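You operate a simulated robot arm through the tools that you are given. There is no shell and no other tool.

The job below is to be done with a simulated robot arm. You get a single attempt, and the scene is never put back.

TASK
Close down: green valve shut, both gauges at zero, regulator backed off.
Fine: shut the valve before dumping; after it back off the regulator, shut the dump knob and unscrew the chuck knob to loose.

It is judged by the outcome, as a careful person would: the job done as asked, and still so three seconds after it is handed in. It fails if anything else is knocked over, pushed out of place, dropped, spilled or broken.

THE ROBOT
A 7-joint arm with a two-finger parallel gripper, fixed in place. Base frame: the origin is on the floor under the middle of its stand, x ahead of it, y to its left, z up. Units: cm, rad, N and s.
With the tool pointing down near the work surface it reaches from about 38 to 80 cm from the base axis. Its first joint turns from -2.496 to 2.496 rad. Payload 3 kg.
The TCP is the grasp point between the finger pads, 3 cm short of the fingertips. In the tool frame z runs along the fingers and y along their closing line. The gripper opens to 11 cm. The fingers are 2 cm wide and 1 cm thick; the gripper's body (4.8 by 11.2 cm) begins 5.5 cm behind the TCP.
Orientation is that of the tool frame in the base frame, as a unit quaternion [w, x, y, z]. With the fingers straight down and closing along the base's y, the tool's x points along the base's -x, its y along +y and its z along -z.

THE INTERFACE
- The arm moves only by the tool play_rows. Its argument "targets" is one flat list of numbers, 7 for each row, row after row: the shift along the tool's x, y, z in units of 50 mm (1.0 is 50 mm), then the turn, a rotation vector about the tool's x, y, z in units of 6 degrees (1.0 is 6 degrees), then the closure, from 0 (fully open) to 1 (shut). In form: [tx, ty, tz, wx, wy, wz, gripper, tx, ty, tz, wx, wy, wz, gripper, ...]. A call has 1 to 20 rows; each row shifts and turns the commanded pose from where the row before left it, along the tool's axes as they then stand. A call with a number of a shift or a turn outside -1 to 1 is refused whole. Each row takes 0.2 s and may step no farther than 5 cm and 0.15 rad from the row before; otherwise, or with a gripper value out of range, the whole call is refused. Where a pose cannot be reached the arm comes as near as it can. A force on the tool above 50 N (or 10 N above the force at the start of the call, whichever is more), or a blocked arm, ends the call early, and 0.2 s more pass. Each finger travels about 15.3 cm/s and halts on what it meets, pressing with about 25 N; the grip force reading is that of the motor and also rises with nothing between the fingers. The clock runs only during rows and for 0.2 s after the last one: add rows that do not move to give the fingers time. It gives the time, the measured TCP pose, the force on the tool (base axes), the opening and the grip force at its end, in the units of the frame above (readings bear some noise), with the torque about the TCP (base axes, N m) and any sound that the robot's microphone picked up.
- Cameras (640 x 400 px; columns grow to the right, rows downward): "scene" is fixed at [5.01, -49.94, 176.22]; the picture's right is [0.33, -0.95, 0.00], its down [-0.57, -0.20, -0.80] and it looks along [0.75, 0.26, -0.60] (base axes); focal length 344 px, centre (320, 200). "wrist" rides on the gripper at [7.2, 1.7, -10.3] in the tool frame; the picture's right is [-0.23, 0.97, 0.00], its down [-0.76, -0.18, -0.62] and it looks along [-0.61, -0.14, 0.78] (tool axes); focal length 222 px, centre (320, 200). There is no depth. A picture from a camera that has moved, and an enlarged one, comes with that camera's place and axes in the base frame and with its lens.
- grab_frame(camera): a new picture of that camera. The clock stands still meanwhile.
- slide_trunk(by): moves the trunk up (or, below 0, down) by that many cm; the arm rides with it, the base frame stays. It gives what a move gives, with no picture.
- enlarge(camera, box): a new picture of the part [left, top, right, bottom] of that camera's present view, enlarged. The clock stands still meanwhile.
- job_done(): hands the job in; it is judged then, once.

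Nothing tells you positions but the pictures and the camera data. Unless the task says otherwise, let go and move clear before handing in.

The tools are called after "Request:" by a JSON object that holds its "fn" and its "kwargs". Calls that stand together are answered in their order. play_rows: Moves the arm, as the interface text tells. Its arguments: {"type":"object","properties":{"targets":{"type":"array"}},"required":["targets"]} The other tools are called the same way: slide_trunk (by) moves the trunk up or down; grab_frame (camera) takes a picture; enlarge (camera, box) takes an enlarged picture of a part of a camera's view; job_done () hands the job in.

At the start:

```text
time: 0.0
position: [43.98, -23.38, 140.55]
ee_rot: [0.0, 0.0, 1.0, 0.001]
force: [-0.1, 0.1, -0.1]
torque: [-0.01, 0.01, 0.01]
opening: 11.01
gripper_force: 0.0
trunk travel left (down, up): [-42.5, 6.5]
```

scene: 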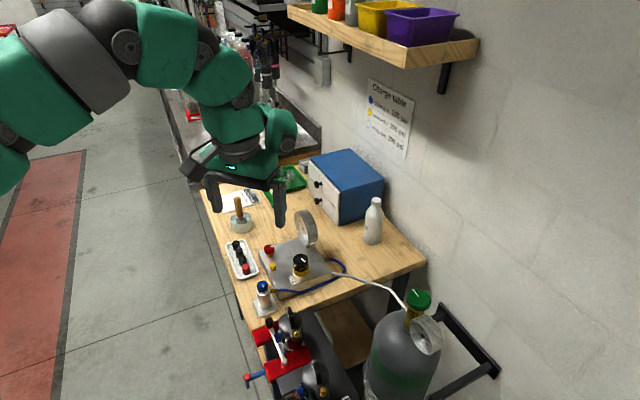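
wrist: 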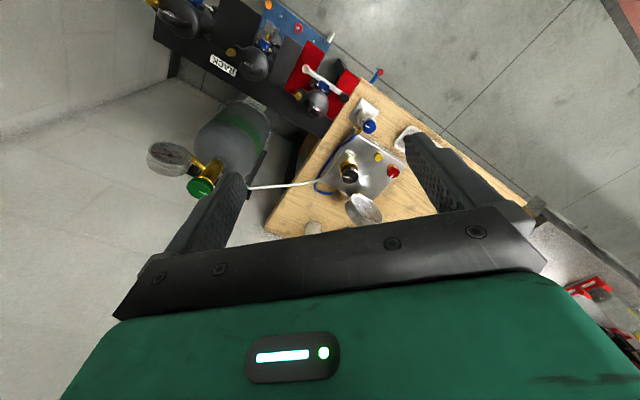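

I see a bench with a charging panel (black regulator knob, red and yellow knobs, a gauge), a blue-topped chuck holder to its right, and a grey cylinder with a green valve and a gauge on the far right. I'll look closer at each part before moving.

Request:
{"fn": "enlarge", "kwargs": {"camera": "scene", "box": [220, 200, 380, 320]}}

Request:
{"fn": "enlarge", "kwargs": {"camera": "scene", "box": [340, 260, 480, 360]}}

Request:
{"fn": "enlarge", "kwargs": {"camera": "scene", "box": [350, 70, 430, 170]}}

Request:
{"fn": "enlarge", "kwargs": {"camera": "wrist", "box": [240, 80, 440, 230]}}

Request:
{"fn": "enlarge", "kwargs": {"camera": "wrist", "box": [130, 80, 290, 210]}}

```text
3.33 times, centred on (300, 260) of scene
camera zoom: at [5.01, -49.94, 176.22], right [0.33, -0.95, 0.0], down [-0.57, -0.2, -0.8], along [0.75, 0.26, -0.6], focal length 1147 px, centre (387, 0)
```

zoom: 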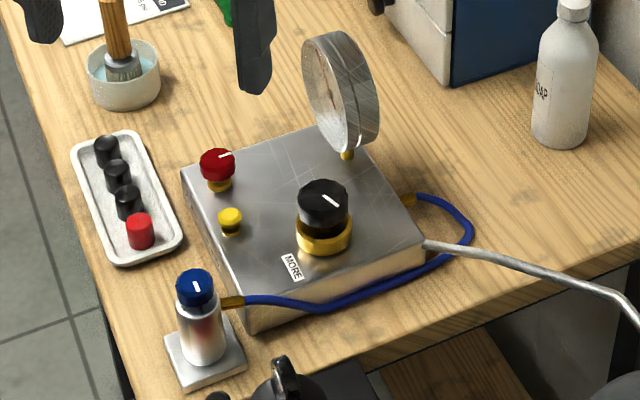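

```text
4.00 times, centred on (410, 310) of scene
camera zoom: at [5.01, -49.94, 176.22], right [0.33, -0.95, 0.0], down [-0.57, -0.2, -0.8], along [0.75, 0.26, -0.6], focal length 1376 px, centre (-40, -240)
```

zoom: 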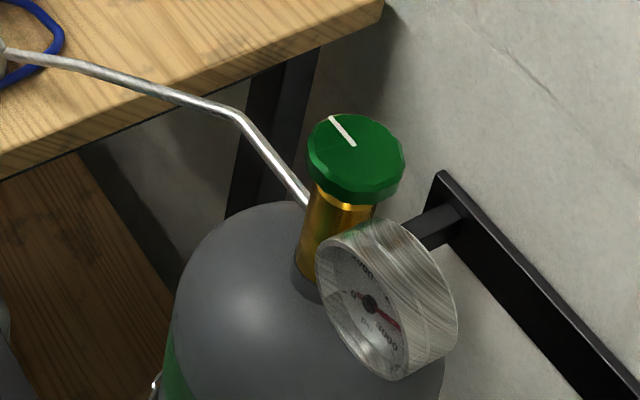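

```text
4.00 times, centred on (390, 120) of scene
camera zoom: at [5.01, -49.94, 176.22], right [0.33, -0.95, 0.0], down [-0.57, -0.2, -0.8], along [0.75, 0.26, -0.6], focal length 1376 px, centre (40, 520)
```

zoom: 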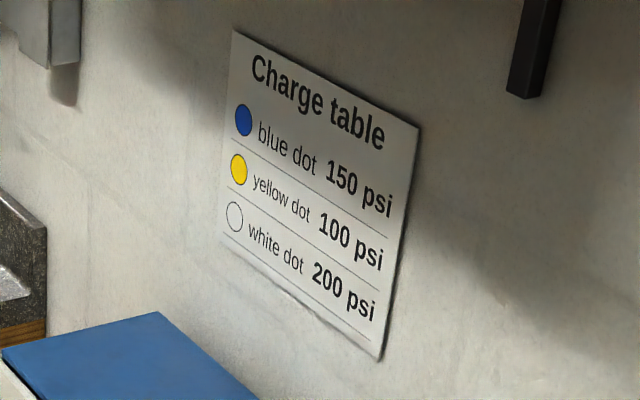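

```text
2.67 times, centred on (340, 155) of wrist
camera zoom: at [36.87, -21.86, 150.93], right [0.23, 0.97, 0.0], down [0.76, -0.18, 0.62], along [0.61, -0.14, -0.78], focal length 592 px, centre (267, 320)
```

zoom: 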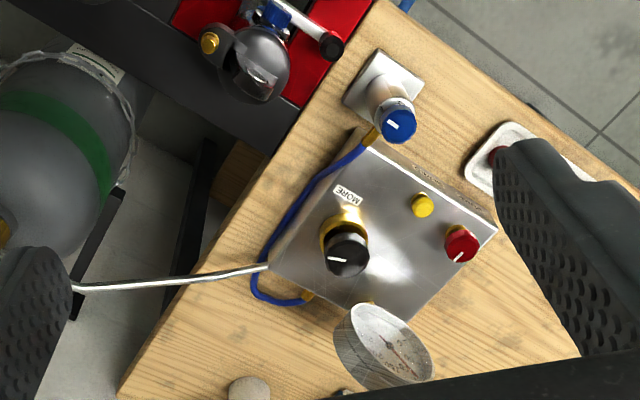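

```text
3.08 times, centred on (210, 145) of wrist
camera zoom: at [36.87, -21.86, 150.93], right [0.23, 0.97, 0.0], down [0.76, -0.18, 0.62], along [0.61, -0.14, -0.78], focal length 684 px, centre (658, 369)
```

zoom: 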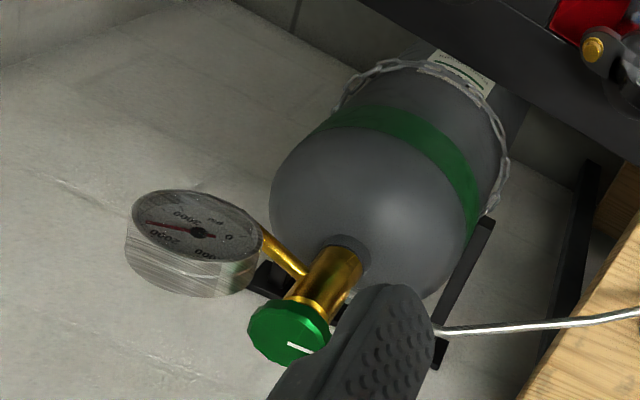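

The panel knobs sit near x 58–72, y −10 to −21, z about 100, and the green valve is near (59.5, −55, 110). I'll look closer at markings and gauges before moving.

Request:
{"fn": "enlarge", "kwargs": {"camera": "scene", "box": [262, 235, 332, 285]}}

Request:
{"fn": "enlarge", "kwargs": {"camera": "scene", "box": [250, 270, 290, 320]}}

Request:
{"fn": "enlarge", "kwargs": {"camera": "scene", "box": [400, 280, 460, 360]}}

Request:
{"fn": "enlarge", "kwargs": {"camera": "wrist", "box": [330, 120, 410, 230]}}

Request:
{"fn": "enlarge", "kwargs": {"camera": "wrist", "box": [140, 130, 220, 200]}}

Request:
{"fn": "enlarge", "kwargs": {"camera": "scene", "box": [235, 300, 345, 400]}}

```text
8.00 times, centred on (297, 260) of scene
camera zoom: at [5.01, -49.94, 176.22], right [0.33, -0.95, 0.0], down [-0.57, -0.2, -0.8], along [0.75, 0.26, -0.6], focal length 2752 px, centre (504, -280)
```

zoom: 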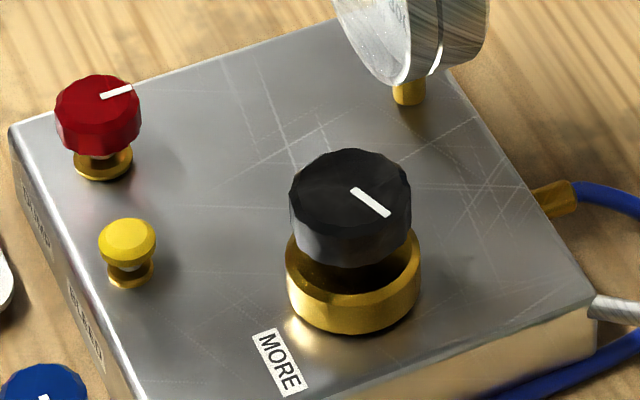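

```text
8.00 times, centred on (270, 295) of scene
camera zoom: at [5.01, -49.94, 176.22], right [0.33, -0.95, 0.0], down [-0.57, -0.2, -0.8], along [0.75, 0.26, -0.6], focal length 2752 px, centre (720, -560)
```

zoom: 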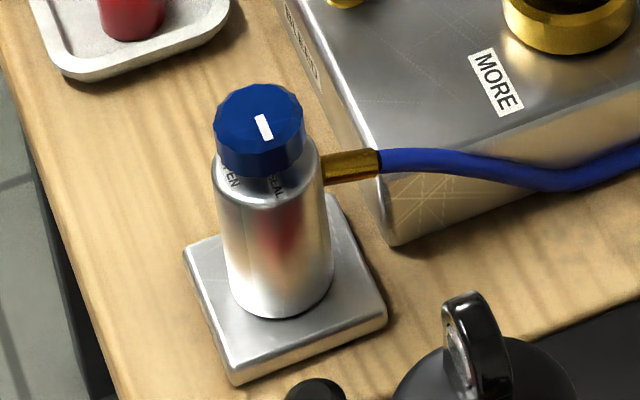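

```text
5.00 times, centred on (430, 320) of scene
camera zoom: at [5.01, -49.94, 176.22], right [0.33, -0.95, 0.0], down [-0.57, -0.2, -0.8], along [0.75, 0.26, -0.6], focal length 1720 px, centre (-230, -400)
```

zoom: 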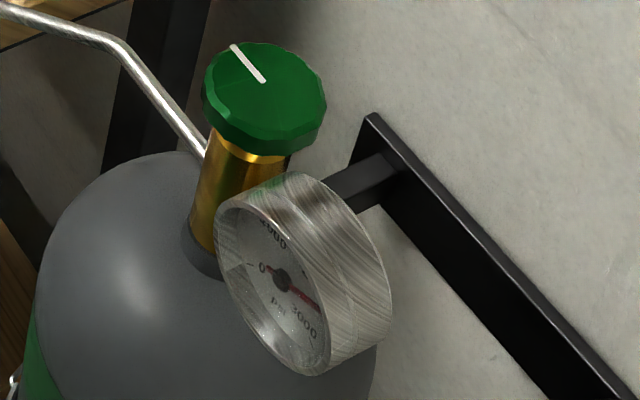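

```text
3.64 times, centred on (370, 175) of wrist
camera zoom: at [36.87, -21.86, 150.93], right [0.23, 0.97, 0.0], down [0.76, -0.18, 0.62], along [0.61, -0.14, -0.78], focal length 808 px, centre (138, 291)
```

zoom: 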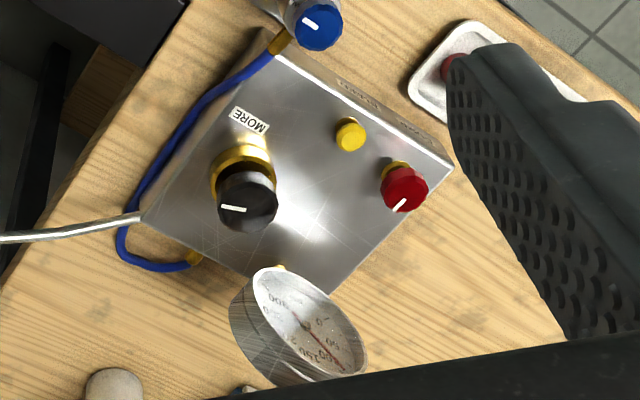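

```text
5.71 times, centred on (180, 165) of wrist
camera zoom: at [36.87, -21.86, 150.93], right [0.23, 0.97, 0.0], down [0.76, -0.18, 0.62], along [0.61, -0.14, -0.78], focal length 1269 px, centre (1120, 400)
```

zoom: 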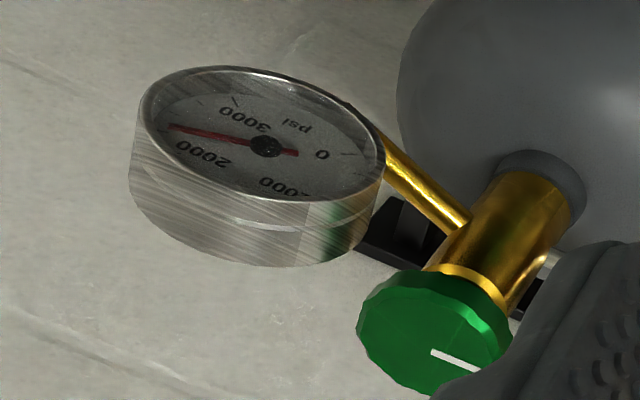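

```text
4.00 times, centred on (290, 350) of scene
camera zoom: at [5.01, -49.94, 176.22], right [0.33, -0.95, 0.0], down [-0.57, -0.2, -0.8], along [0.75, 0.26, -0.6], focal length 1376 px, centre (440, -400)
```

zoom: 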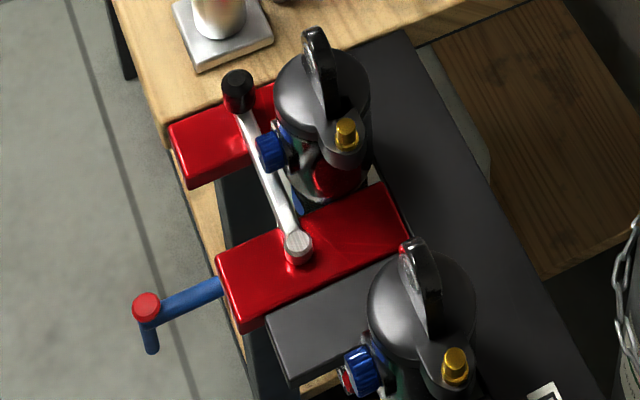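

I want to read the small labels on the panel's side and on the chuck body.

Request:
{"fn": "enlarge", "kwargs": {"camera": "scene", "box": [260, 250, 284, 286]}}

Request:
{"fn": "enlarge", "kwargs": {"camera": "scene", "box": [255, 276, 279, 300]}}

Request:
{"fn": "enlarge", "kwargs": {"camera": "wrist", "box": [365, 130, 405, 165]}}

Request:
{"fn": "enlarge", "kwargs": {"camera": "wrist", "box": [340, 185, 390, 225]}}

Request:
{"fn": "enlarge", "kwargs": {"camera": "wrist", "box": [350, 90, 390, 140]}}

```text
11.11 times, centred on (272, 268) of scene
camera zoom: at [5.01, -49.94, 176.22], right [0.33, -0.95, 0.0], down [-0.57, -0.2, -0.8], along [0.75, 0.26, -0.6], focal length 3822 px, centre (853, -556)
```

zoom: 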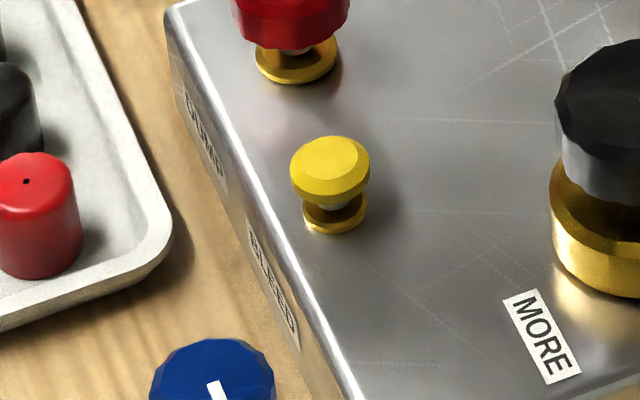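

```text
16.00 times, centred on (267, 288) of scene
camera zoom: at [5.01, -49.94, 176.22], right [0.33, -0.95, 0.0], down [-0.57, -0.2, -0.8], along [0.75, 0.26, -0.6], focal length 5504 px, centre (1168, -1208)
```

zoom: 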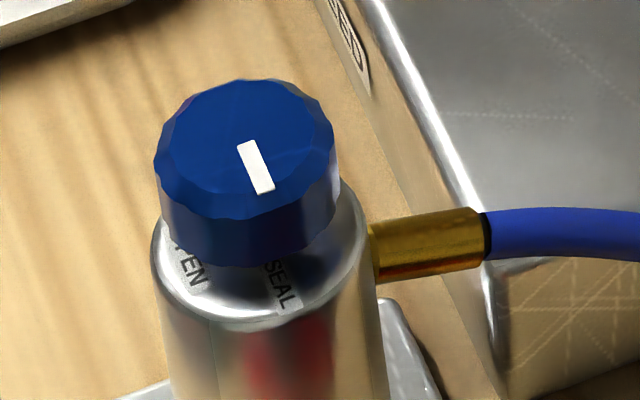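

```text
11.43 times, centred on (385, 148) of wrist
camera zoom: at [36.87, -21.86, 150.93], right [0.23, 0.97, 0.0], down [0.76, -0.18, 0.62], along [0.61, -0.14, -0.78], focal length 2538 px, centre (-423, 800)
```

zoom: 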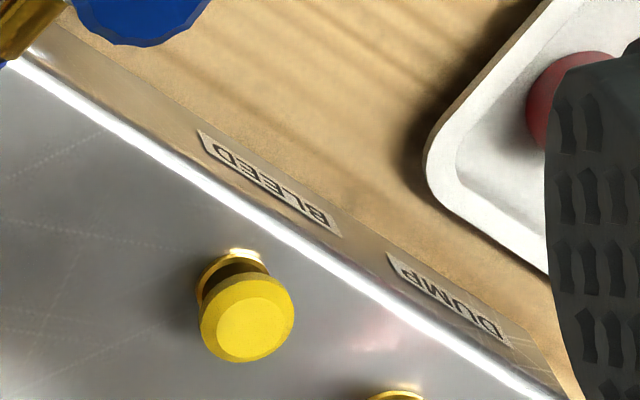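

```text
10.00 times, centred on (365, 205) of wrist
camera zoom: at [36.87, -21.86, 150.93], right [0.23, 0.97, 0.0], down [0.76, -0.18, 0.62], along [0.61, -0.14, -0.78], focal length 2221 px, centre (-130, 150)
```

zoom: 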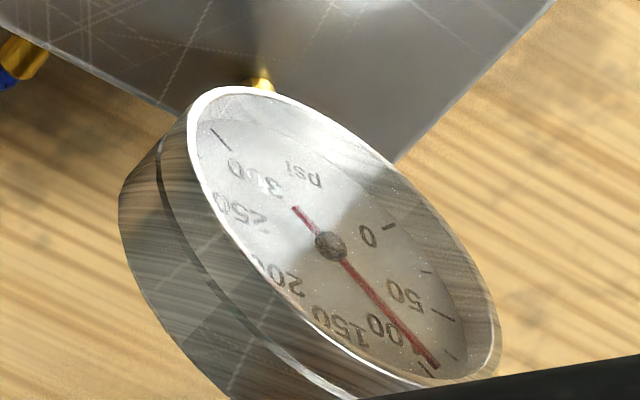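

```text
8.00 times, centred on (370, 115) of wrist
camera zoom: at [36.87, -21.86, 150.93], right [0.23, 0.97, 0.0], down [0.76, -0.18, 0.62], along [0.61, -0.14, -0.78], focal length 1777 px, centre (-80, 880)
```

zoom: 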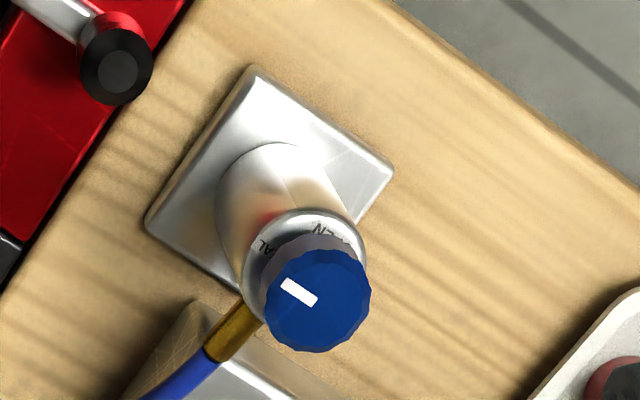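

The labels read DUMP (red), BLEED (yellow), MORE by the black regulator, and SEAL/OPEN on the chuck. The bottle gauge reads about 2000+ psi and the panel gauge about 100. I'll move the open gripper above and short of the green valve to see it up close.

Request:
{"fn": "play_rows", "kwargs": {"targets": [-0.2, -0.715, 0.3, 0, 0, 0, 0, -0.2, -0.715, 0.3, 0, 0, 0, 0, -0.2, -0.715, 0.3, 0, 0, 0, 0, -0.2, -0.715, 0.3, 0, 0, 0, 0, -0.2, -0.715, 0.3, 0, 0, 0, 0, -0.2, -0.715, 0.3, 0, 0, 0, 0, -0.2, -0.715, 0.3, 0, 0, 0, 0, -0.2, -0.715, 0.3, 0, 0, 0, 0, 0, 0, 0, 0, 0, 0, 0]}}

Request:
{"fn": "grab_frame", "kwargs": {"camera": "wrist"}}

Request:
{"fn": "grab_frame", "kwargs": {"camera": "scene"}}

```text
time: 2.0
position: [50.24, -48.37, 127.03]
ee_rot: [0.0, -0.001, 1.0, 0.0]
force: [-0.4, -0.7, -0.6]
torque: [0.02, -0.01, -0.01]
opening: 10.99
gripper_force: 0.1
out of reach, approached as far as the arm can: row 6, 7, 8
trunk travel left (down, up): [-42.5, 6.5]
```

```text
taken
camera wrist: at [42.97, -46.79, 137.46], right [0.23, 0.97, 0.0], down [0.76, -0.18, 0.62], along [0.61, -0.14, -0.78], focal length 222 px, centre (320, 200)
```

wrist: 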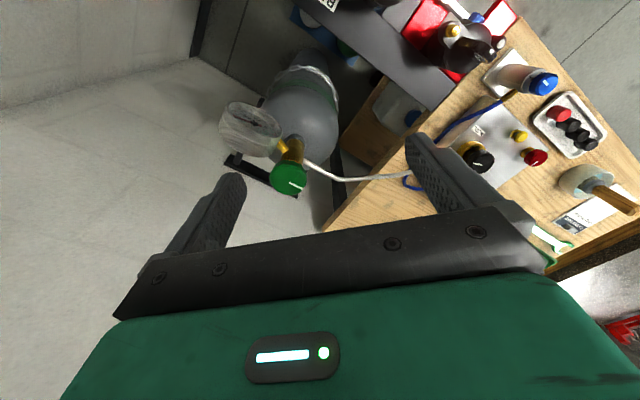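

```text
taken
```

scene: 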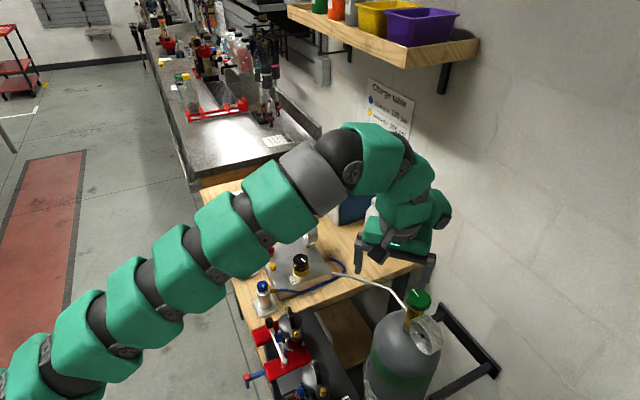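

At this height the arm ran out of reach at about 70 cm radius, while the green valve is at 81 cm. Lower tool heights relative to the shoulder should reach further, so I'll raise the trunk and come down, and look at the valve closer on the way.

Request:
{"fn": "enlarge", "kwargs": {"camera": "wrist", "box": [210, 80, 330, 210]}}

Request:
{"fn": "slide_trunk", "kwargs": {"by": 6.4}}

Request:
{"fn": "enlarge", "kwargs": {"camera": "wrist", "box": [440, 60, 580, 190]}}

```text
3.08 times, centred on (270, 145) of wrist
camera zoom: at [42.97, -46.79, 137.46], right [0.23, 0.97, 0.0], down [0.76, -0.18, 0.62], along [0.61, -0.14, -0.78], focal length 684 px, centre (474, 369)
```

zoom: 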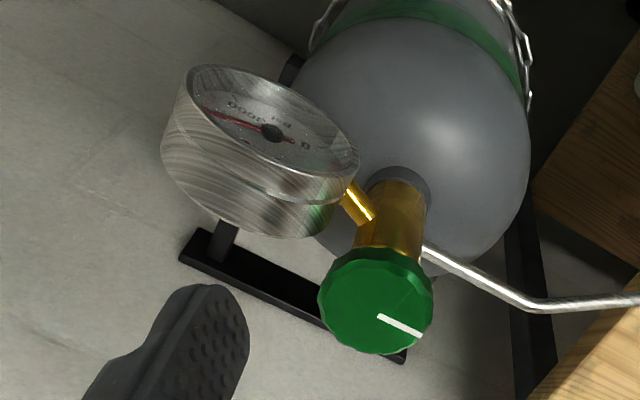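

```text
time: 3.0
position: [50.3, -48.52, 133.47]
ee_rot: [0.0, 0.0, 1.0, 0.0]
force: [0.6, -0.2, 0.6]
torque: [0.02, -0.01, -0.03]
opening: 11.04
gripper_force: 0.1
trunk travel left (down, up): [-48.9, 0.1]
```

```text
3.08 times, centred on (510, 125) of wrist
camera zoom: at [42.99, -46.74, 143.88], right [0.23, 0.97, 0.0], down [0.76, -0.18, 0.62], along [0.61, -0.14, -0.78], focal length 684 px, centre (-265, 431)
```

zoom: 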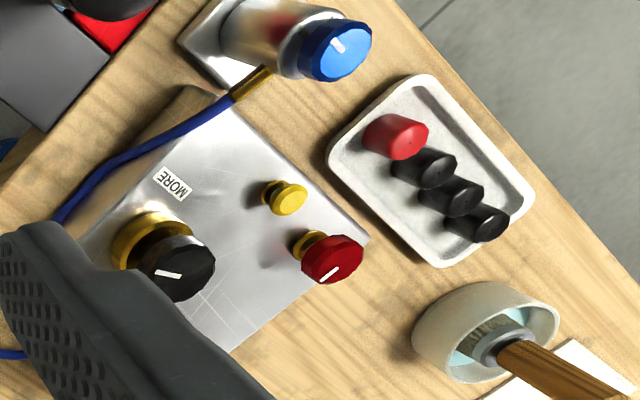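

I'll come down to about z = 118 (fingertips above gauge and valve) and then test outward reach toward the valve.

Request:
{"fn": "play_rows", "kwargs": {"targets": [0, 0, 0.75, 0, 0, 0, 0, 0, 0, 0.75, 0, 0, 0, 0, 0, 0, 0.75, 0, 0, 0, 0, 0, 0, 0.75, 0, 0, 0, 0, -0.45, -0.35, 0, 0, 0, 0, 0, -0.45, -0.35, 0, 0, 0, 0, 0, -0.45, -0.35, 0, 0, 0, 0, 0, -0.45, -0.35, 0, 0, 0, 0, 0, 0, 0, 0, 0, 0, 0, 0]}}

Request:
{"fn": "grab_frame", "kwargs": {"camera": "wrist"}}

Request:
{"fn": "grab_frame", "kwargs": {"camera": "scene"}}

```text
time: 5.0
position: [56.14, -52.95, 118.27]
ee_rot: [0.0, 0.001, 1.0, 0.001]
force: [-0.4, 0.2, -0.4]
torque: [0.06, 0.02, -0.01]
opening: 11.01
gripper_force: 0.0
out of reach, approached as far as the arm can: row 7, 8
trunk travel left (down, up): [-48.9, 0.1]
```

```text
taken
camera wrist: at [48.85, -51.31, 128.72], right [0.23, 0.97, 0.0], down [0.76, -0.18, 0.62], along [0.61, -0.14, -0.78], focal length 222 px, centre (320, 200)
```

wrist: 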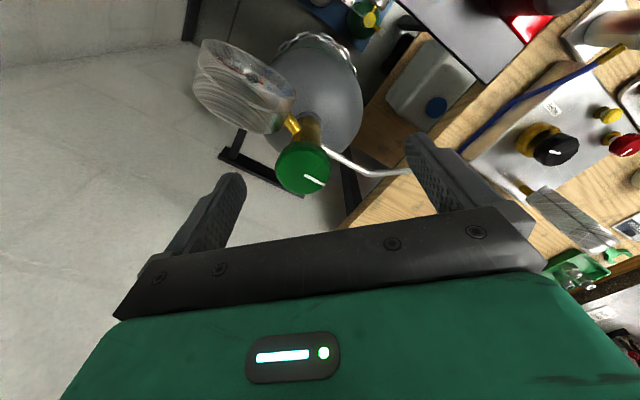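

```text
taken
```

scene: 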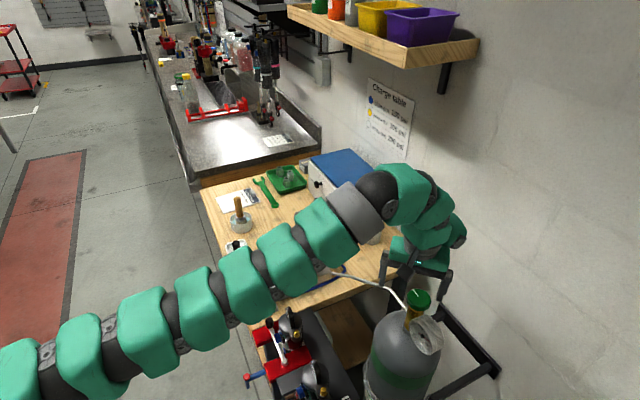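

Reach at this height is about 77 cm, and the fit suggests ~80 cm at the knob's height, so a tilt of a few degrees outward should get the last centimetre. I'll zoom to pin down the knob and the bottle gauge.

Request:
{"fn": "enlarge", "kwargs": {"camera": "wrist", "box": [250, 100, 370, 210]}}

Request:
{"fn": "enlarge", "kwargs": {"camera": "wrist", "box": [180, 30, 310, 140]}}

Request:
{"fn": "enlarge", "kwargs": {"camera": "scene", "box": [370, 220, 470, 340]}}

```text
3.64 times, centred on (310, 155) of wrist
camera zoom: at [48.85, -51.31, 128.72], right [0.23, 0.97, 0.0], down [0.76, -0.18, 0.62], along [0.61, -0.14, -0.78], focal length 808 px, centre (356, 364)
```

zoom: 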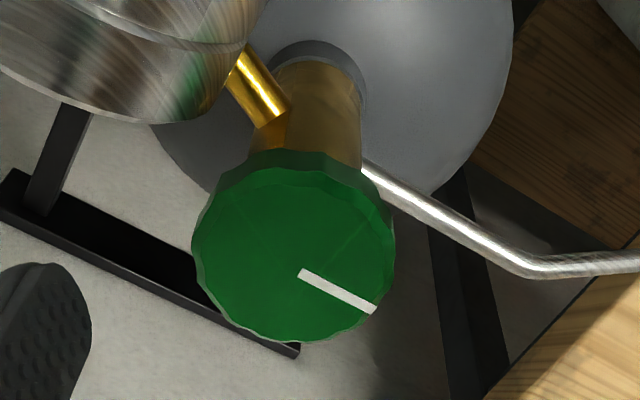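

```text
3.64 times, centred on (245, 85) of wrist
camera zoom: at [48.85, -51.31, 128.72], right [0.23, 0.97, 0.0], down [0.76, -0.18, 0.62], along [0.61, -0.14, -0.78], focal length 808 px, centre (593, 618)
```

zoom: 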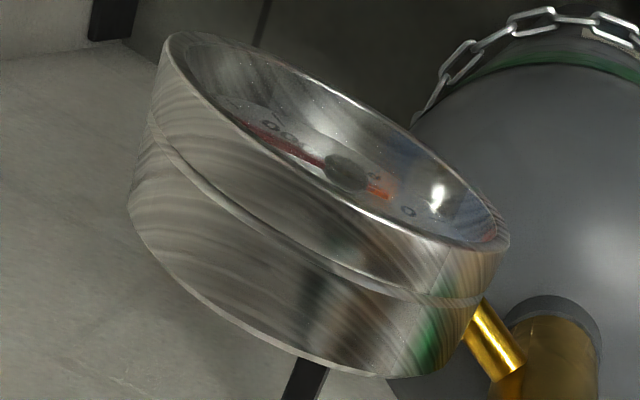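

```text
3.33 times, centred on (420, 280) of scene
camera zoom: at [5.01, -49.94, 176.22], right [0.33, -0.95, 0.0], down [-0.57, -0.2, -0.8], along [0.75, 0.26, -0.6], focal length 1147 px, centre (-13, -67)
```

zoom: 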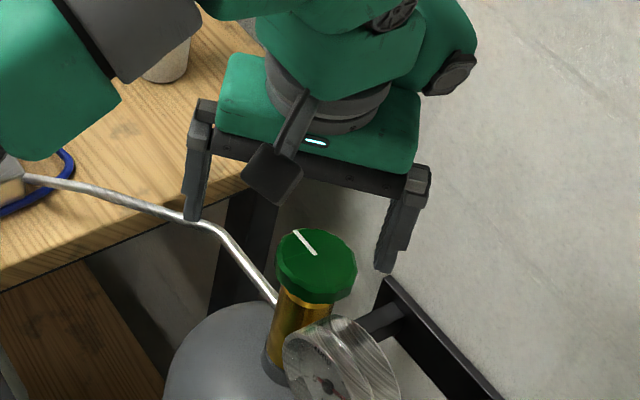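

The knob top is at about (59.7, −55.5, 109.3), 5.4 cm across, with the bottle gauge beside it toward −x and reaching up to z ≈ 114. Before gripping, I'll back up and test how far the wrist can roll counter-clockwise.

Request:
{"fn": "play_rows", "kwargs": {"targets": [0.4, 0.3, -0.6, 0, 0, 0, 0, 0, 0, 0, 0, 0, -1, 0, 0, 0, 0, 0, 0, -1, 0, 0, 0, 0, 0, 0, -1, 0, 0, 0, 0, 0, 0, -1, 0, 0, 0, 0, 0, 0, -1, 0, 0, 0, 0, 0, 0, -1, 0, 0, 0, 0, 0, 0, -1, 0, 0, 0, 0, 0, 0, -1, 0, 0, 0, 0, 0, 0, -1, 0, 0, 0, 0, 0, 0, -1, 0, 0, 0, 0, 0, 0, -1, 0, 0, 0, 0, 0, 0, -1, 0, 0, 0, 0, 0, 0, 0, 0]}}

Request:
{"fn": "grab_frame", "kwargs": {"camera": "wrist"}}

Request:
{"fn": "grab_frame", "kwargs": {"camera": "scene"}}

```text
time: 8.0
position: [54.03, -51.15, 121.45]
ee_rot: [0.0, -0.589, 0.808, 0.0]
force: [0.1, 0.0, 0.4]
torque: [0.0, 0.01, 0.01]
opening: 11.01
gripper_force: 0.0
trunk travel left (down, up): [-48.9, 0.1]
```

```text
taken
camera wrist: at [50.21, -57.64, 131.82], right [-0.86, 0.52, 0.0], down [0.4, 0.67, 0.62], along [0.32, 0.53, -0.78], focal length 222 px, centre (320, 200)
```

wrist: 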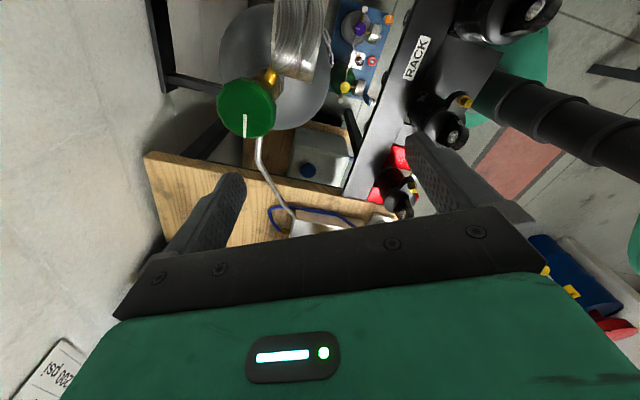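

```text
taken
```

scene: 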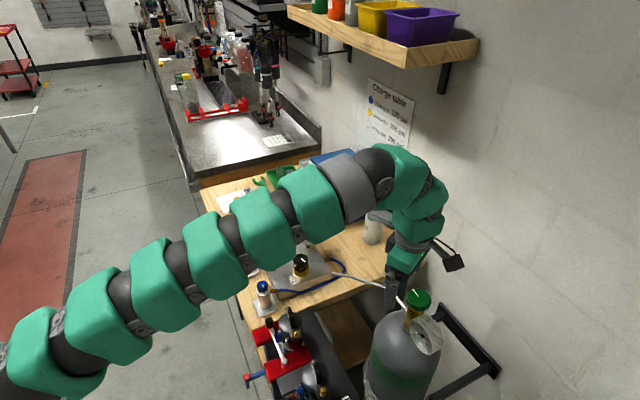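

Rolling −72° works fine. I'll test the other way in the air, so I know the usable stroke before gripping.

Request:
{"fn": "play_rows", "kwargs": {"targets": [0, 0, 0, 0, 0, 1, 0, 0, 0, 0, 0, 0, 1, 0, 0, 0, 0, 0, 0, 1, 0, 0, 0, 0, 0, 0, 1, 0, 0, 0, 0, 0, 0, 1, 0, 0, 0, 0, 0, 0, 1, 0, 0, 0, 0, 0, 0, 1, 0, 0, 0, 0, 0, 0, 1, 0, 0, 0, 0, 0, 0, 1, 0, 0, 0, 0, 0, 0, 1, 0, 0, 0, 0, 0, 0, 1, 0, 0, 0, 0, 0, 0, 1, 0, 0, 0, 0, 0, 0, 1, 0, 0, 0, 0, 0, 0, 1, 0, 0, 0, 0, 0, 0, 1, 0, 0, 0, 0, 0, 0, 1, 0, 0, 0, 0, 0, 0, 1, 0, 0, 0, 0, 0, 0, 1, 0, 0, 0, 0, 0, 0, 1, 0, 0, 0, 0, 0, 0, 1, 0]}}

Request:
{"fn": "play_rows", "kwargs": {"targets": [0, 0, 0, 0, 0, 1, 0, 0, 0, 0, 0, 0, 1, 0, 0, 0, 0, 0, 0, 1, 0, 0, 0, 0, 0, 0, 1, 0, 0, 0, 0, 0, 0, 1, 0, 0, 0, 0, 0, 0, 1, 0, 0, 0, 0, 0, 0, 1, 0, 0, 0, 0, 0, 0, 1, 0, 0, 0, 0, 0, 0, 1, 0, 0, 0, 0, 0, 0, 1, 0, 0, 0, 0, 0, 0, 1, 0, 0, 0, 0, 0, 0, 1, 0]}}

Request:
{"fn": "grab_frame", "kwargs": {"camera": "wrist"}}

Request:
{"fn": "grab_frame", "kwargs": {"camera": "scene"}}

```text
time: 12.2
position: [54.0, -51.07, 121.33]
ee_rot: [-0.001, 0.407, 0.913, 0.0]
force: [-0.2, 0.4, 0.2]
torque: [0.0, 0.02, -0.01]
opening: 10.98
gripper_force: 0.0
trunk travel left (down, up): [-48.9, 0.1]
```

```text
time: 14.8
position: [54.06, -51.23, 121.47]
ee_rot: [0.0, 0.867, 0.498, 0.0]
force: [0.9, -0.6, -0.7]
torque: [-0.01, 0.02, -0.02]
opening: 10.99
gripper_force: 0.1
trunk travel left (down, up): [-48.9, 0.1]
```

```text
taken
camera wrist: at [59.13, -45.83, 131.79], right [0.73, -0.68, 0.0], down [-0.54, -0.57, 0.62], along [-0.43, -0.45, -0.78], focal length 222 px, centre (320, 200)
```

wrist: 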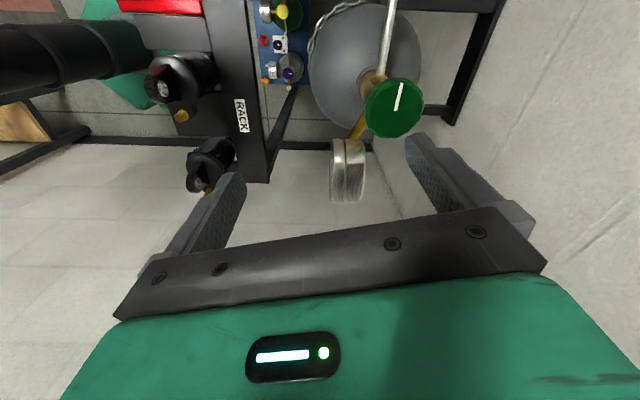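

```text
taken
```

scene: 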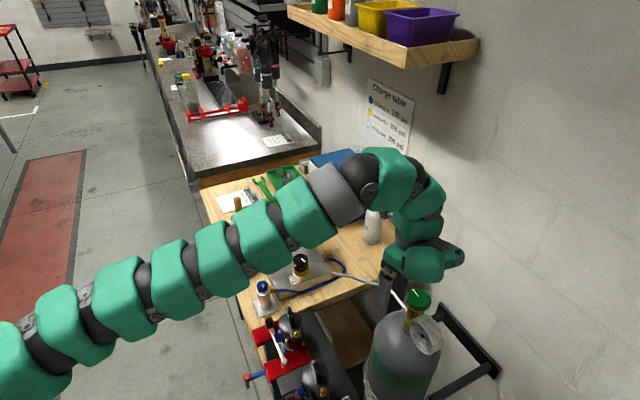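

Roll range from −72° to +120° is all reachable. From here the bottle gauge is nearly edge-on, so I'll zoom in to measure the gap between gauge and knob.

Request:
{"fn": "enlarge", "kwargs": {"camera": "wrist", "box": [310, 50, 440, 210]}}

Request:
{"fn": "enlarge", "kwargs": {"camera": "scene", "box": [385, 280, 455, 365]}}

```text
2.50 times, centred on (375, 130) of wrist
camera zoom: at [59.13, -45.83, 131.79], right [0.73, -0.68, 0.0], down [-0.54, -0.57, 0.62], along [-0.43, -0.45, -0.78], focal length 555 px, centre (182, 375)
```

zoom: 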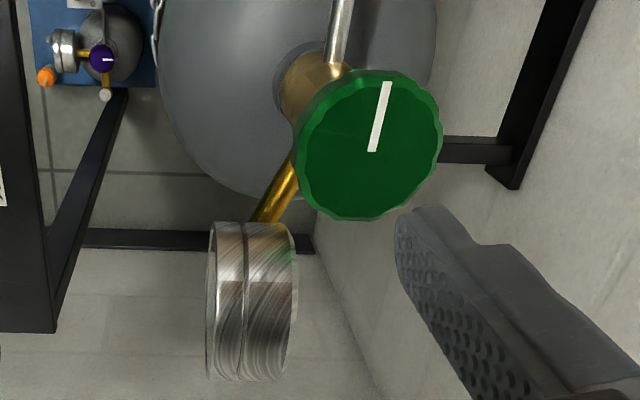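

```text
4.71 times, centred on (420, 322) of scene
camera zoom: at [5.01, -49.94, 176.22], right [0.33, -0.95, 0.0], down [-0.57, -0.2, -0.8], along [0.75, 0.26, -0.6], focal length 1619 px, centre (-151, -376)
```

zoom: 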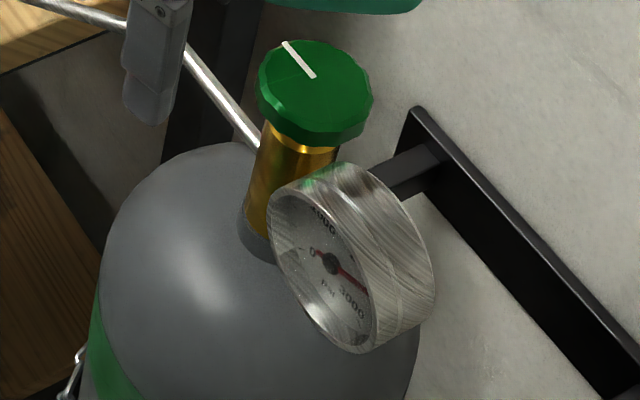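

The bottle gauge's nearest corner is about 4.2 cm from the knob axis on the −x side, so I'll turn the valve in strokes from −60° to +60° of roll where the fingers clear it. I'll roll back to −60° now, tilt a few degrees outward and partly close.

Request:
{"fn": "play_rows", "kwargs": {"targets": [0, 0, 0, 0, 0, -1, 0, 0, 0, 0, 0, 0, -1, 0, 0, 0, 0, 0, 0, -1, 0, 0, 0, 0, 0, 0, -1, 0, 0, 0, 0, 0, 0, -1, 0, 0, 0, 0, 0, 0, -1, 0, 0, 0, 0, 0, 0, -1, 0, 0, 0, 0, 0, 0, -1, 0, 0, 0, 0, 0, 0, -1, 0, 0, 0, 0, 0, 0, -1, 0, 0, 0, 0, 0, 0, -1, 0, 0, 0, 0, 0, 0, -1, 0, 0, 0, 0, 0, 0, -1, 0, 0, 0, 0, 0, 0, -1, 0, 0, 0, 0, 0, 0, -1, 0, 0, 0, 0, 0, 0, -1, 0, 0, 0, 0, 0, 0, -1, 0, 0, 0, 0, 0, 0, -1, 0, 0, 0, 0, 0, 0, -1, 0, 0, 0, 0, 0, 0, -1, 0]}}

Request:
{"fn": "play_rows", "kwargs": {"targets": [0, 0, 0, 0, 0, -1, 0.1, 0, 0, 0, 0, 0, -1, 0.2, 0, 0, 0, 0, 0, -1, 0.3, 0, 0, 0, 0, 0, -1, 0.3, 0, 0, 0, 0, 0, -1, 0.3, 0, 0, 0, 0, 0, -1, 0.3, 0, 0, 0, 0, 0, -1, 0.3, 0, 0, 0, 0, 0, -1, 0.3, 0, 0, 0, 0, 0, -1, 0.3, 0, 0, 0, 0, 0, -1, 0.3, 0, 0, 0, 0.975, 0.222, 0, 0.3]}}

```text
time: 19.0
position: [54.02, -51.2, 121.35]
ee_rot: [-0.001, 0.0, 1.0, 0.0]
force: [0.6, 0.1, -0.5]
torque: [-0.02, 0.01, -0.02]
opening: 10.99
gripper_force: 0.1
trunk travel left (down, up): [-48.9, 0.1]
```

```text
time: 21.4
position: [54.07, -51.26, 121.42]
ee_rot: [0.015, -0.5, 0.864, -0.049]
force: [0.3, -1.4, 0.4]
torque: [0.07, 0.05, 0.03]
opening: 7.69
gripper_force: 0.0
trunk travel left (down, up): [-48.9, 0.1]
```

The tool is tilted 6° outward at roll −60°. Now I'll descend and move over the green knob, stopping with the fingertips just above it.

Request:
{"fn": "play_rows", "kwargs": {"targets": [-0.02, 0.088, 0.876, 0, 0, 0, 0.3, 0.048, -0.442, 0.273, 0, 0, 0, 0.3, 0.048, -0.442, 0.273, 0, 0, 0, 0.3, 0.048, -0.442, 0.273, 0, 0, 0, 0.3, 0, 0, 0, 0, 0, 0, 0.3]}}

Request:
{"fn": "grab_frame", "kwargs": {"camera": "wrist"}}

Request:
{"fn": "enlarge", "kwargs": {"camera": "scene", "box": [370, 220, 470, 340]}}

```text
time: 22.6
position: [59.09, -54.91, 113.93]
ee_rot: [0.015, -0.499, 0.865, -0.048]
force: [0.9, -0.2, 0.3]
torque: [-0.01, 0.01, 0.0]
opening: 7.7
gripper_force: 0.1
out of reach, approached as far as the arm can: row 4
trunk travel left (down, up): [-48.9, 0.1]
```

```text
taken
camera wrist: at [53.21, -59.69, 124.17], right [-0.73, 0.68, -0.1], down [0.49, 0.61, 0.62], along [0.48, 0.4, -0.78], focal length 222 px, centre (320, 200)
```

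wrist: 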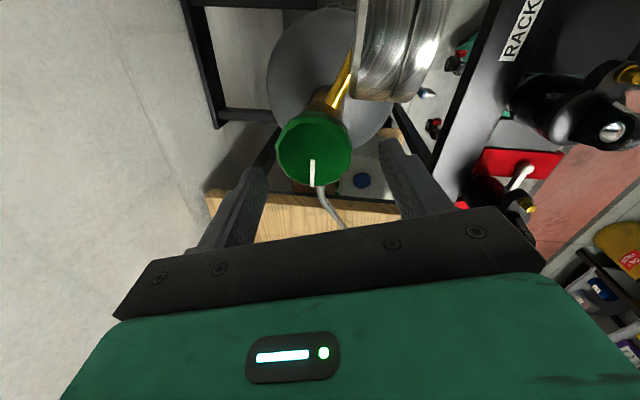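

```text
3.33 times, centred on (420, 280) of scene
camera zoom: at [5.01, -49.94, 176.22], right [0.33, -0.95, 0.0], down [-0.57, -0.2, -0.8], along [0.75, 0.26, -0.6], focal length 1147 px, centre (-13, -67)
```

zoom: 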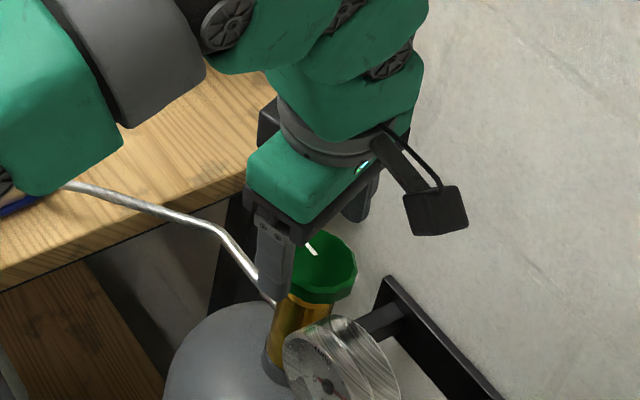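

I'm just above the knob but not fully over it. I'll zoom the wrist view to re-measure the knob centre relative to the fingers.

Request:
{"fn": "enlarge", "kwargs": {"camera": "wrist", "box": [250, 90, 380, 210]}}

Request:
{"fn": "enlarge", "kwargs": {"camera": "scene", "box": [395, 270, 435, 320]}}

```text
3.33 times, centred on (315, 150) of wrist
camera zoom: at [53.21, -59.69, 124.17], right [-0.73, 0.68, -0.1], down [0.49, 0.61, 0.62], along [0.48, 0.4, -0.78], focal length 740 px, centre (337, 367)
```

zoom: 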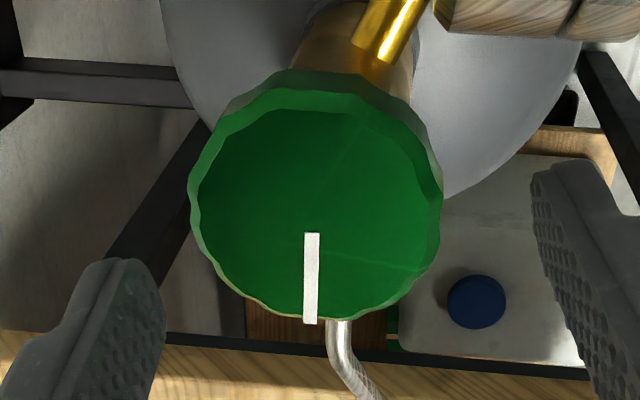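

```text
8.00 times, centred on (415, 295) of scene
camera zoom: at [5.01, -49.94, 176.22], right [0.33, -0.95, 0.0], down [-0.57, -0.2, -0.8], along [0.75, 0.26, -0.6], focal length 2752 px, centre (-440, -560)
```

zoom: 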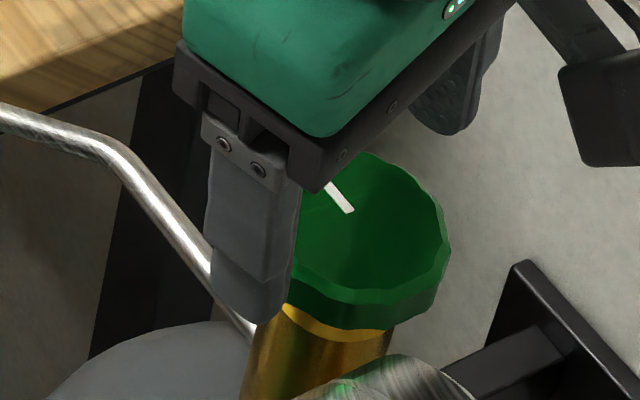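

The knob centre is about (59.65, −55.55, 109.2). I'll add 3° more outward tilt and descend so the fingertips straddle the knob.

Request:
{"fn": "play_rows", "kwargs": {"targets": [0, 0, 0, 0.49, 0.11, 0, 0.3, 0.014, -0.02, 0.28, 0, 0, 0, 0.3, 0.014, -0.02, 0.28, 0, 0, 0, 0.3, 0.0, 0.0, 0.28, 0, 0, 0, 0.3, 0, 0, 0, 0, 0, 0, 0.3]}}

Request:
{"fn": "enlarge", "kwargs": {"camera": "wrist", "box": [200, 90, 460, 260]}}

Request:
{"fn": "enlarge", "kwargs": {"camera": "scene", "box": [385, 260, 445, 330]}}

```text
time: 23.8
position: [59.73, -55.68, 109.72]
ee_rot: [0.023, -0.499, 0.863, -0.075]
force: [0.2, 0.2, -0.1]
torque: [-0.01, 0.01, -0.01]
opening: 7.72
gripper_force: 0.1
trunk travel left (down, up): [-48.9, 0.1]
```

```text
2.35 times, centred on (330, 175) of wrist
camera zoom: at [53.37, -60.06, 120.06], right [-0.72, 0.68, -0.16], down [0.46, 0.64, 0.62], along [0.52, 0.37, -0.77], focal length 523 px, centre (296, 259)
```

zoom: 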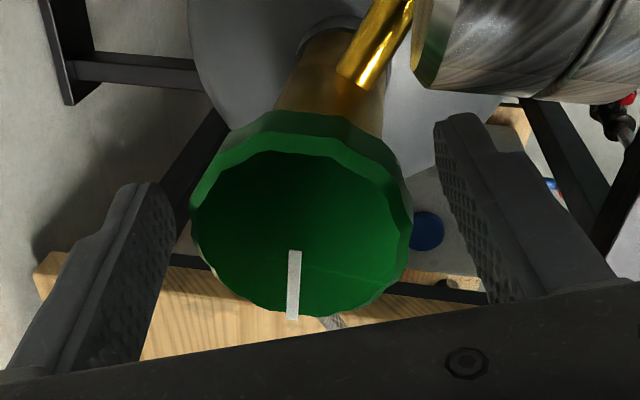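

```text
5.71 times, centred on (415, 295) of scene
camera zoom: at [5.01, -49.94, 176.22], right [0.33, -0.95, 0.0], down [-0.57, -0.2, -0.8], along [0.75, 0.26, -0.6], focal length 1966 px, centre (-223, -343)
```

zoom: 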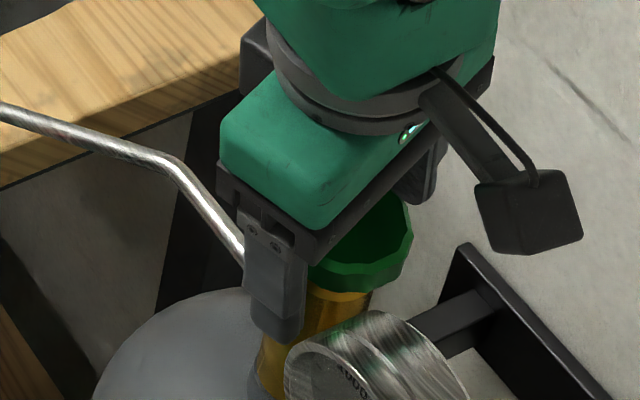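

The fingers straddle the knob, centred to within a few millimetres. I'll close on it.

Request:
{"fn": "play_rows", "kwargs": {"targets": [0, 0, 0, 0, 0, 0, 0.45, 0, 0, 0, 0, 0, 0, 0.7, 0, 0, 0, 0, 0, 0, 1, 0, 0, 0, 0, 0, 0, 1]}}

Request:
{"fn": "enlarge", "kwargs": {"camera": "wrist", "box": [200, 90, 460, 260]}}

```text
time: 24.8
position: [59.63, -55.5, 109.76]
ee_rot: [0.023, -0.498, 0.864, -0.075]
force: [-6.4, 4.2, -3.6]
torque: [0.38, 0.48, 0.04]
opening: 5.64
gripper_force: 44.9
trunk travel left (down, up): [-48.9, 0.1]
```

```text
2.35 times, centred on (330, 175) of wrist
camera zoom: at [53.3, -60.04, 120.05], right [-0.72, 0.68, -0.15], down [0.46, 0.64, 0.62], along [0.51, 0.37, -0.77], focal length 523 px, centre (296, 259)
```

zoom: 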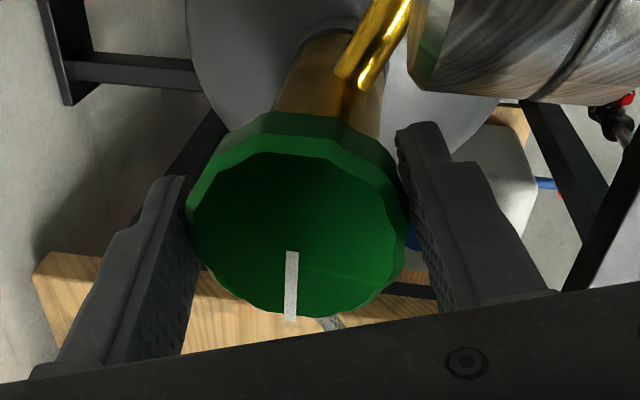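

Gripped at 5.6 cm. I'll turn clockwise (shut) 30° first and check that the knob follows and how the torque responds.

Request:
{"fn": "play_rows", "kwargs": {"targets": [0, 0, 0, 0, 0, 1, 1, 0, 0, 0, 0, 0, 1, 1, 0, 0, 0, 0, 0, 1, 1, 0, 0, 0, 0, 0, 1, 1, 0, 0, 0, 0, 0, 1, 1]}}

Request:
{"fn": "enlarge", "kwargs": {"camera": "wrist", "box": [200, 90, 460, 260]}}

Request:
{"fn": "enlarge", "kwargs": {"camera": "scene", "box": [385, 260, 455, 360]}}

```text
time: 26.0
position: [59.53, -55.46, 109.83]
ee_rot: [0.041, -0.257, 0.963, -0.066]
force: [-16.3, 7.1, -10.5]
torque: [-0.4, 1.28, 0.03]
opening: 5.65
gripper_force: 44.1
trunk travel left (down, up): [-48.9, 0.1]
```

```text
2.35 times, centred on (330, 175) of wrist
camera zoom: at [51.25, -56.7, 119.51], right [-0.28, 0.95, -0.13], down [0.67, 0.29, 0.68], along [0.68, 0.1, -0.72], focal length 523 px, centre (296, 259)
```

zoom: 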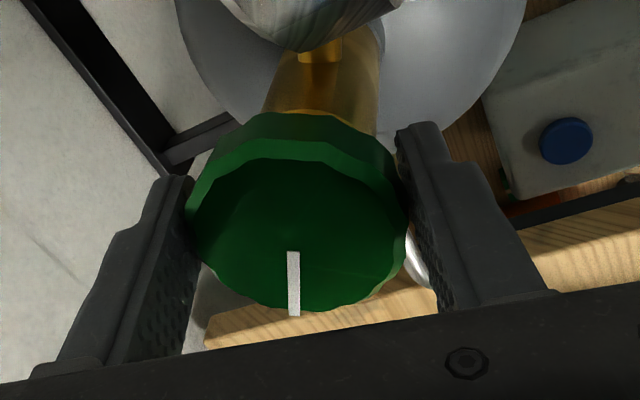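

```text
4.00 times, centred on (420, 310) of scene
camera zoom: at [5.01, -49.94, 176.22], right [0.33, -0.95, 0.0], down [-0.57, -0.2, -0.8], along [0.75, 0.26, -0.6], focal length 1376 px, centre (-80, -240)
```

zoom: 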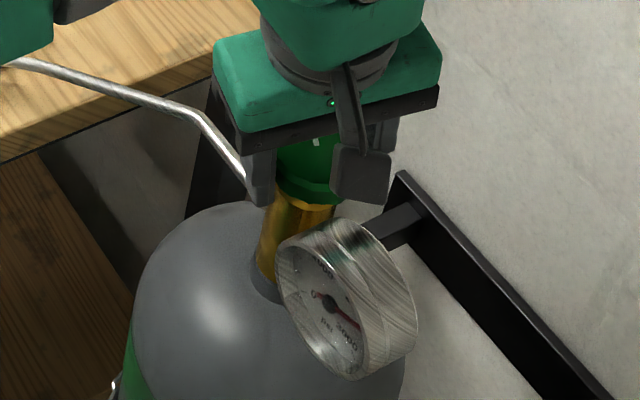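

The knob follows the gripper. I'll ease the sideways bias slightly and keep turning clockwise.

Request:
{"fn": "play_rows", "kwargs": {"targets": [0.015, 0.054, -0.005, 0, 0, 0, 1, 0, 0, 0, 0, 0, 1, 1, 0, 0, 0, 0, 0, 1, 1, 0, 0, 0, 0, 0, 1, 1, 0, 0, 0, 0, 0, 1, 1, 0, 0, 0, 0, 0, 1, 1]}}

```text
time: 27.4
position: [59.46, -55.45, 109.8]
ee_rot: [0.058, 0.0, 0.997, -0.054]
force: [7.1, -13.1, 8.8]
torque: [-0.22, 0.9, 0.0]
opening: 5.58
gripper_force: 45.2
trunk travel left (down, up): [-48.9, 0.1]
```

Request:
{"fn": "play_rows", "kwargs": {"targets": [0, 0, 0, 0, 0, 1, 1, 0, 0, 0, 0, 0, 1, 1, 0, 0, 0, 0, 0, 1, 1, 0, 0, 0, 0, 0, 1, 1, 0, 0, 0, 0, 0, 1, 1]}}

Request:
{"fn": "enlarge", "kwargs": {"camera": "wrist", "box": [200, 90, 460, 260]}}

Request:
{"fn": "enlarge", "kwargs": {"camera": "scene", "box": [385, 260, 455, 360]}}

```text
time: 28.6
position: [59.57, -55.39, 109.83]
ee_rot: [0.069, 0.258, 0.963, -0.036]
force: [4.6, -5.2, 6.2]
torque: [0.4, 0.43, -0.04]
opening: 5.5
gripper_force: 45.1
trunk travel left (down, up): [-48.9, 0.1]
```

```text
2.35 times, centred on (330, 175) of wrist
camera zoom: at [52.92, -49.29, 118.85], right [0.68, 0.73, 0.0], down [0.49, -0.46, 0.74], along [0.54, -0.5, -0.68], focal length 523 px, centre (296, 259)
```

zoom: 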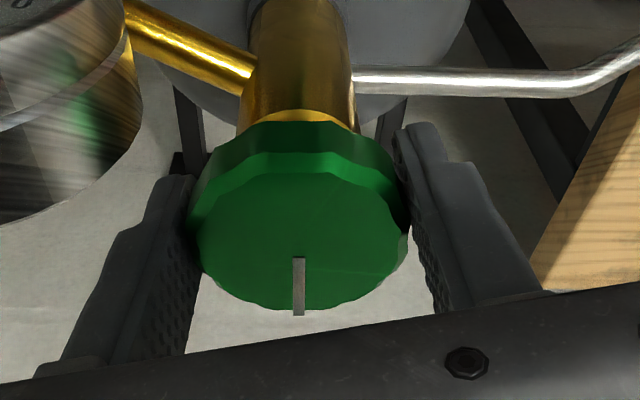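

```text
4.00 times, centred on (420, 310) of scene
camera zoom: at [5.01, -49.94, 176.22], right [0.33, -0.95, 0.0], down [-0.57, -0.2, -0.8], along [0.75, 0.26, -0.6], focal length 1376 px, centre (-80, -240)
```

zoom: 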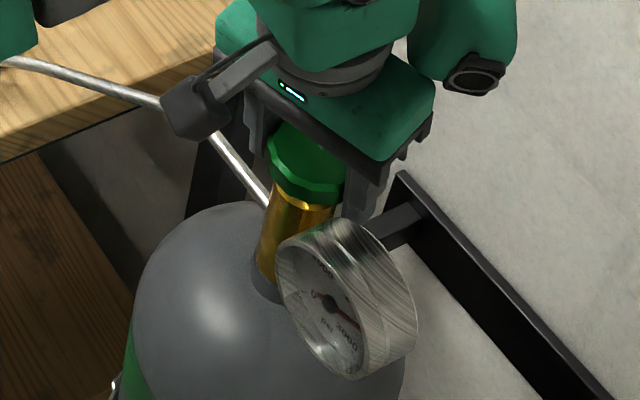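

90° turned with little torque, and the finger clears the gauge. Continuing to the end of this stroke.

Request:
{"fn": "play_rows", "kwargs": {"targets": [0, 0, 0, 0, 0, 1, 1, 0, 0, 0, 0, 0, 1, 1, 0, 0, 0, 0, 0, 1, 1, 0, 0, 0, 0, 0, 1, 1, 0, 0, 0, 0, 0, 1, 1, 0, 0, 0, 0, 0, 1, 1]}}

Request:
{"fn": "enlarge", "kwargs": {"camera": "wrist", "box": [200, 90, 460, 260]}}

Request:
{"fn": "enlarge", "kwargs": {"camera": "scene", "box": [385, 260, 455, 360]}}

```text
time: 30.0
position: [59.62, -55.16, 109.74]
ee_rot: [0.077, 0.544, 0.836, -0.014]
force: [4.2, 4.3, -2.5]
torque: [-0.56, 0.49, 1.08]
opening: 5.64
gripper_force: 44.9
trunk travel left (down, up): [-48.9, 0.1]
```

```text
2.35 times, centred on (330, 175) of wrist
camera zoom: at [57.05, -46.97, 119.07], right [0.98, 0.19, 0.09], down [0.07, -0.7, 0.71], along [0.2, -0.69, -0.7], focal length 523 px, centre (296, 259)
```

zoom: 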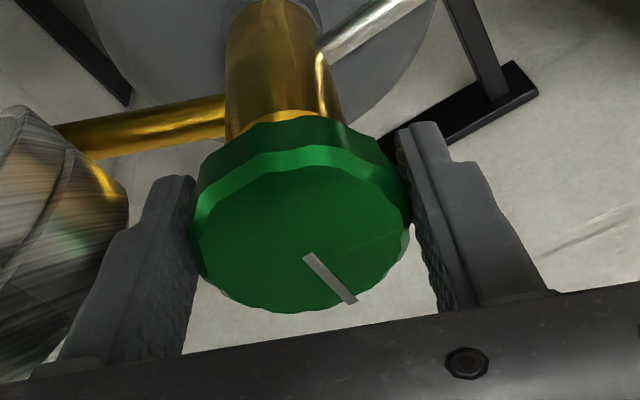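

```text
4.00 times, centred on (420, 310) of scene
camera zoom: at [5.01, -49.94, 176.22], right [0.33, -0.95, 0.0], down [-0.57, -0.2, -0.8], along [0.75, 0.26, -0.6], focal length 1376 px, centre (-80, -240)
```

zoom: 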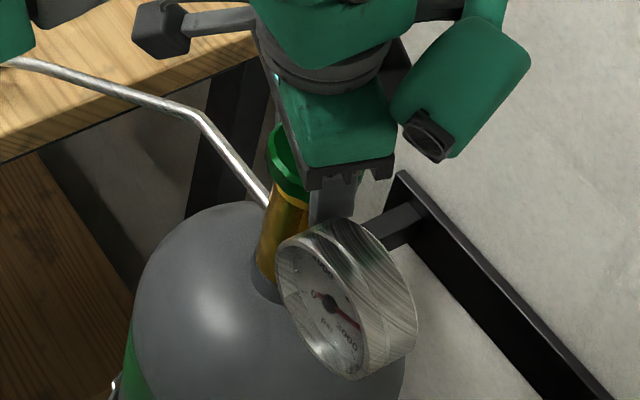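

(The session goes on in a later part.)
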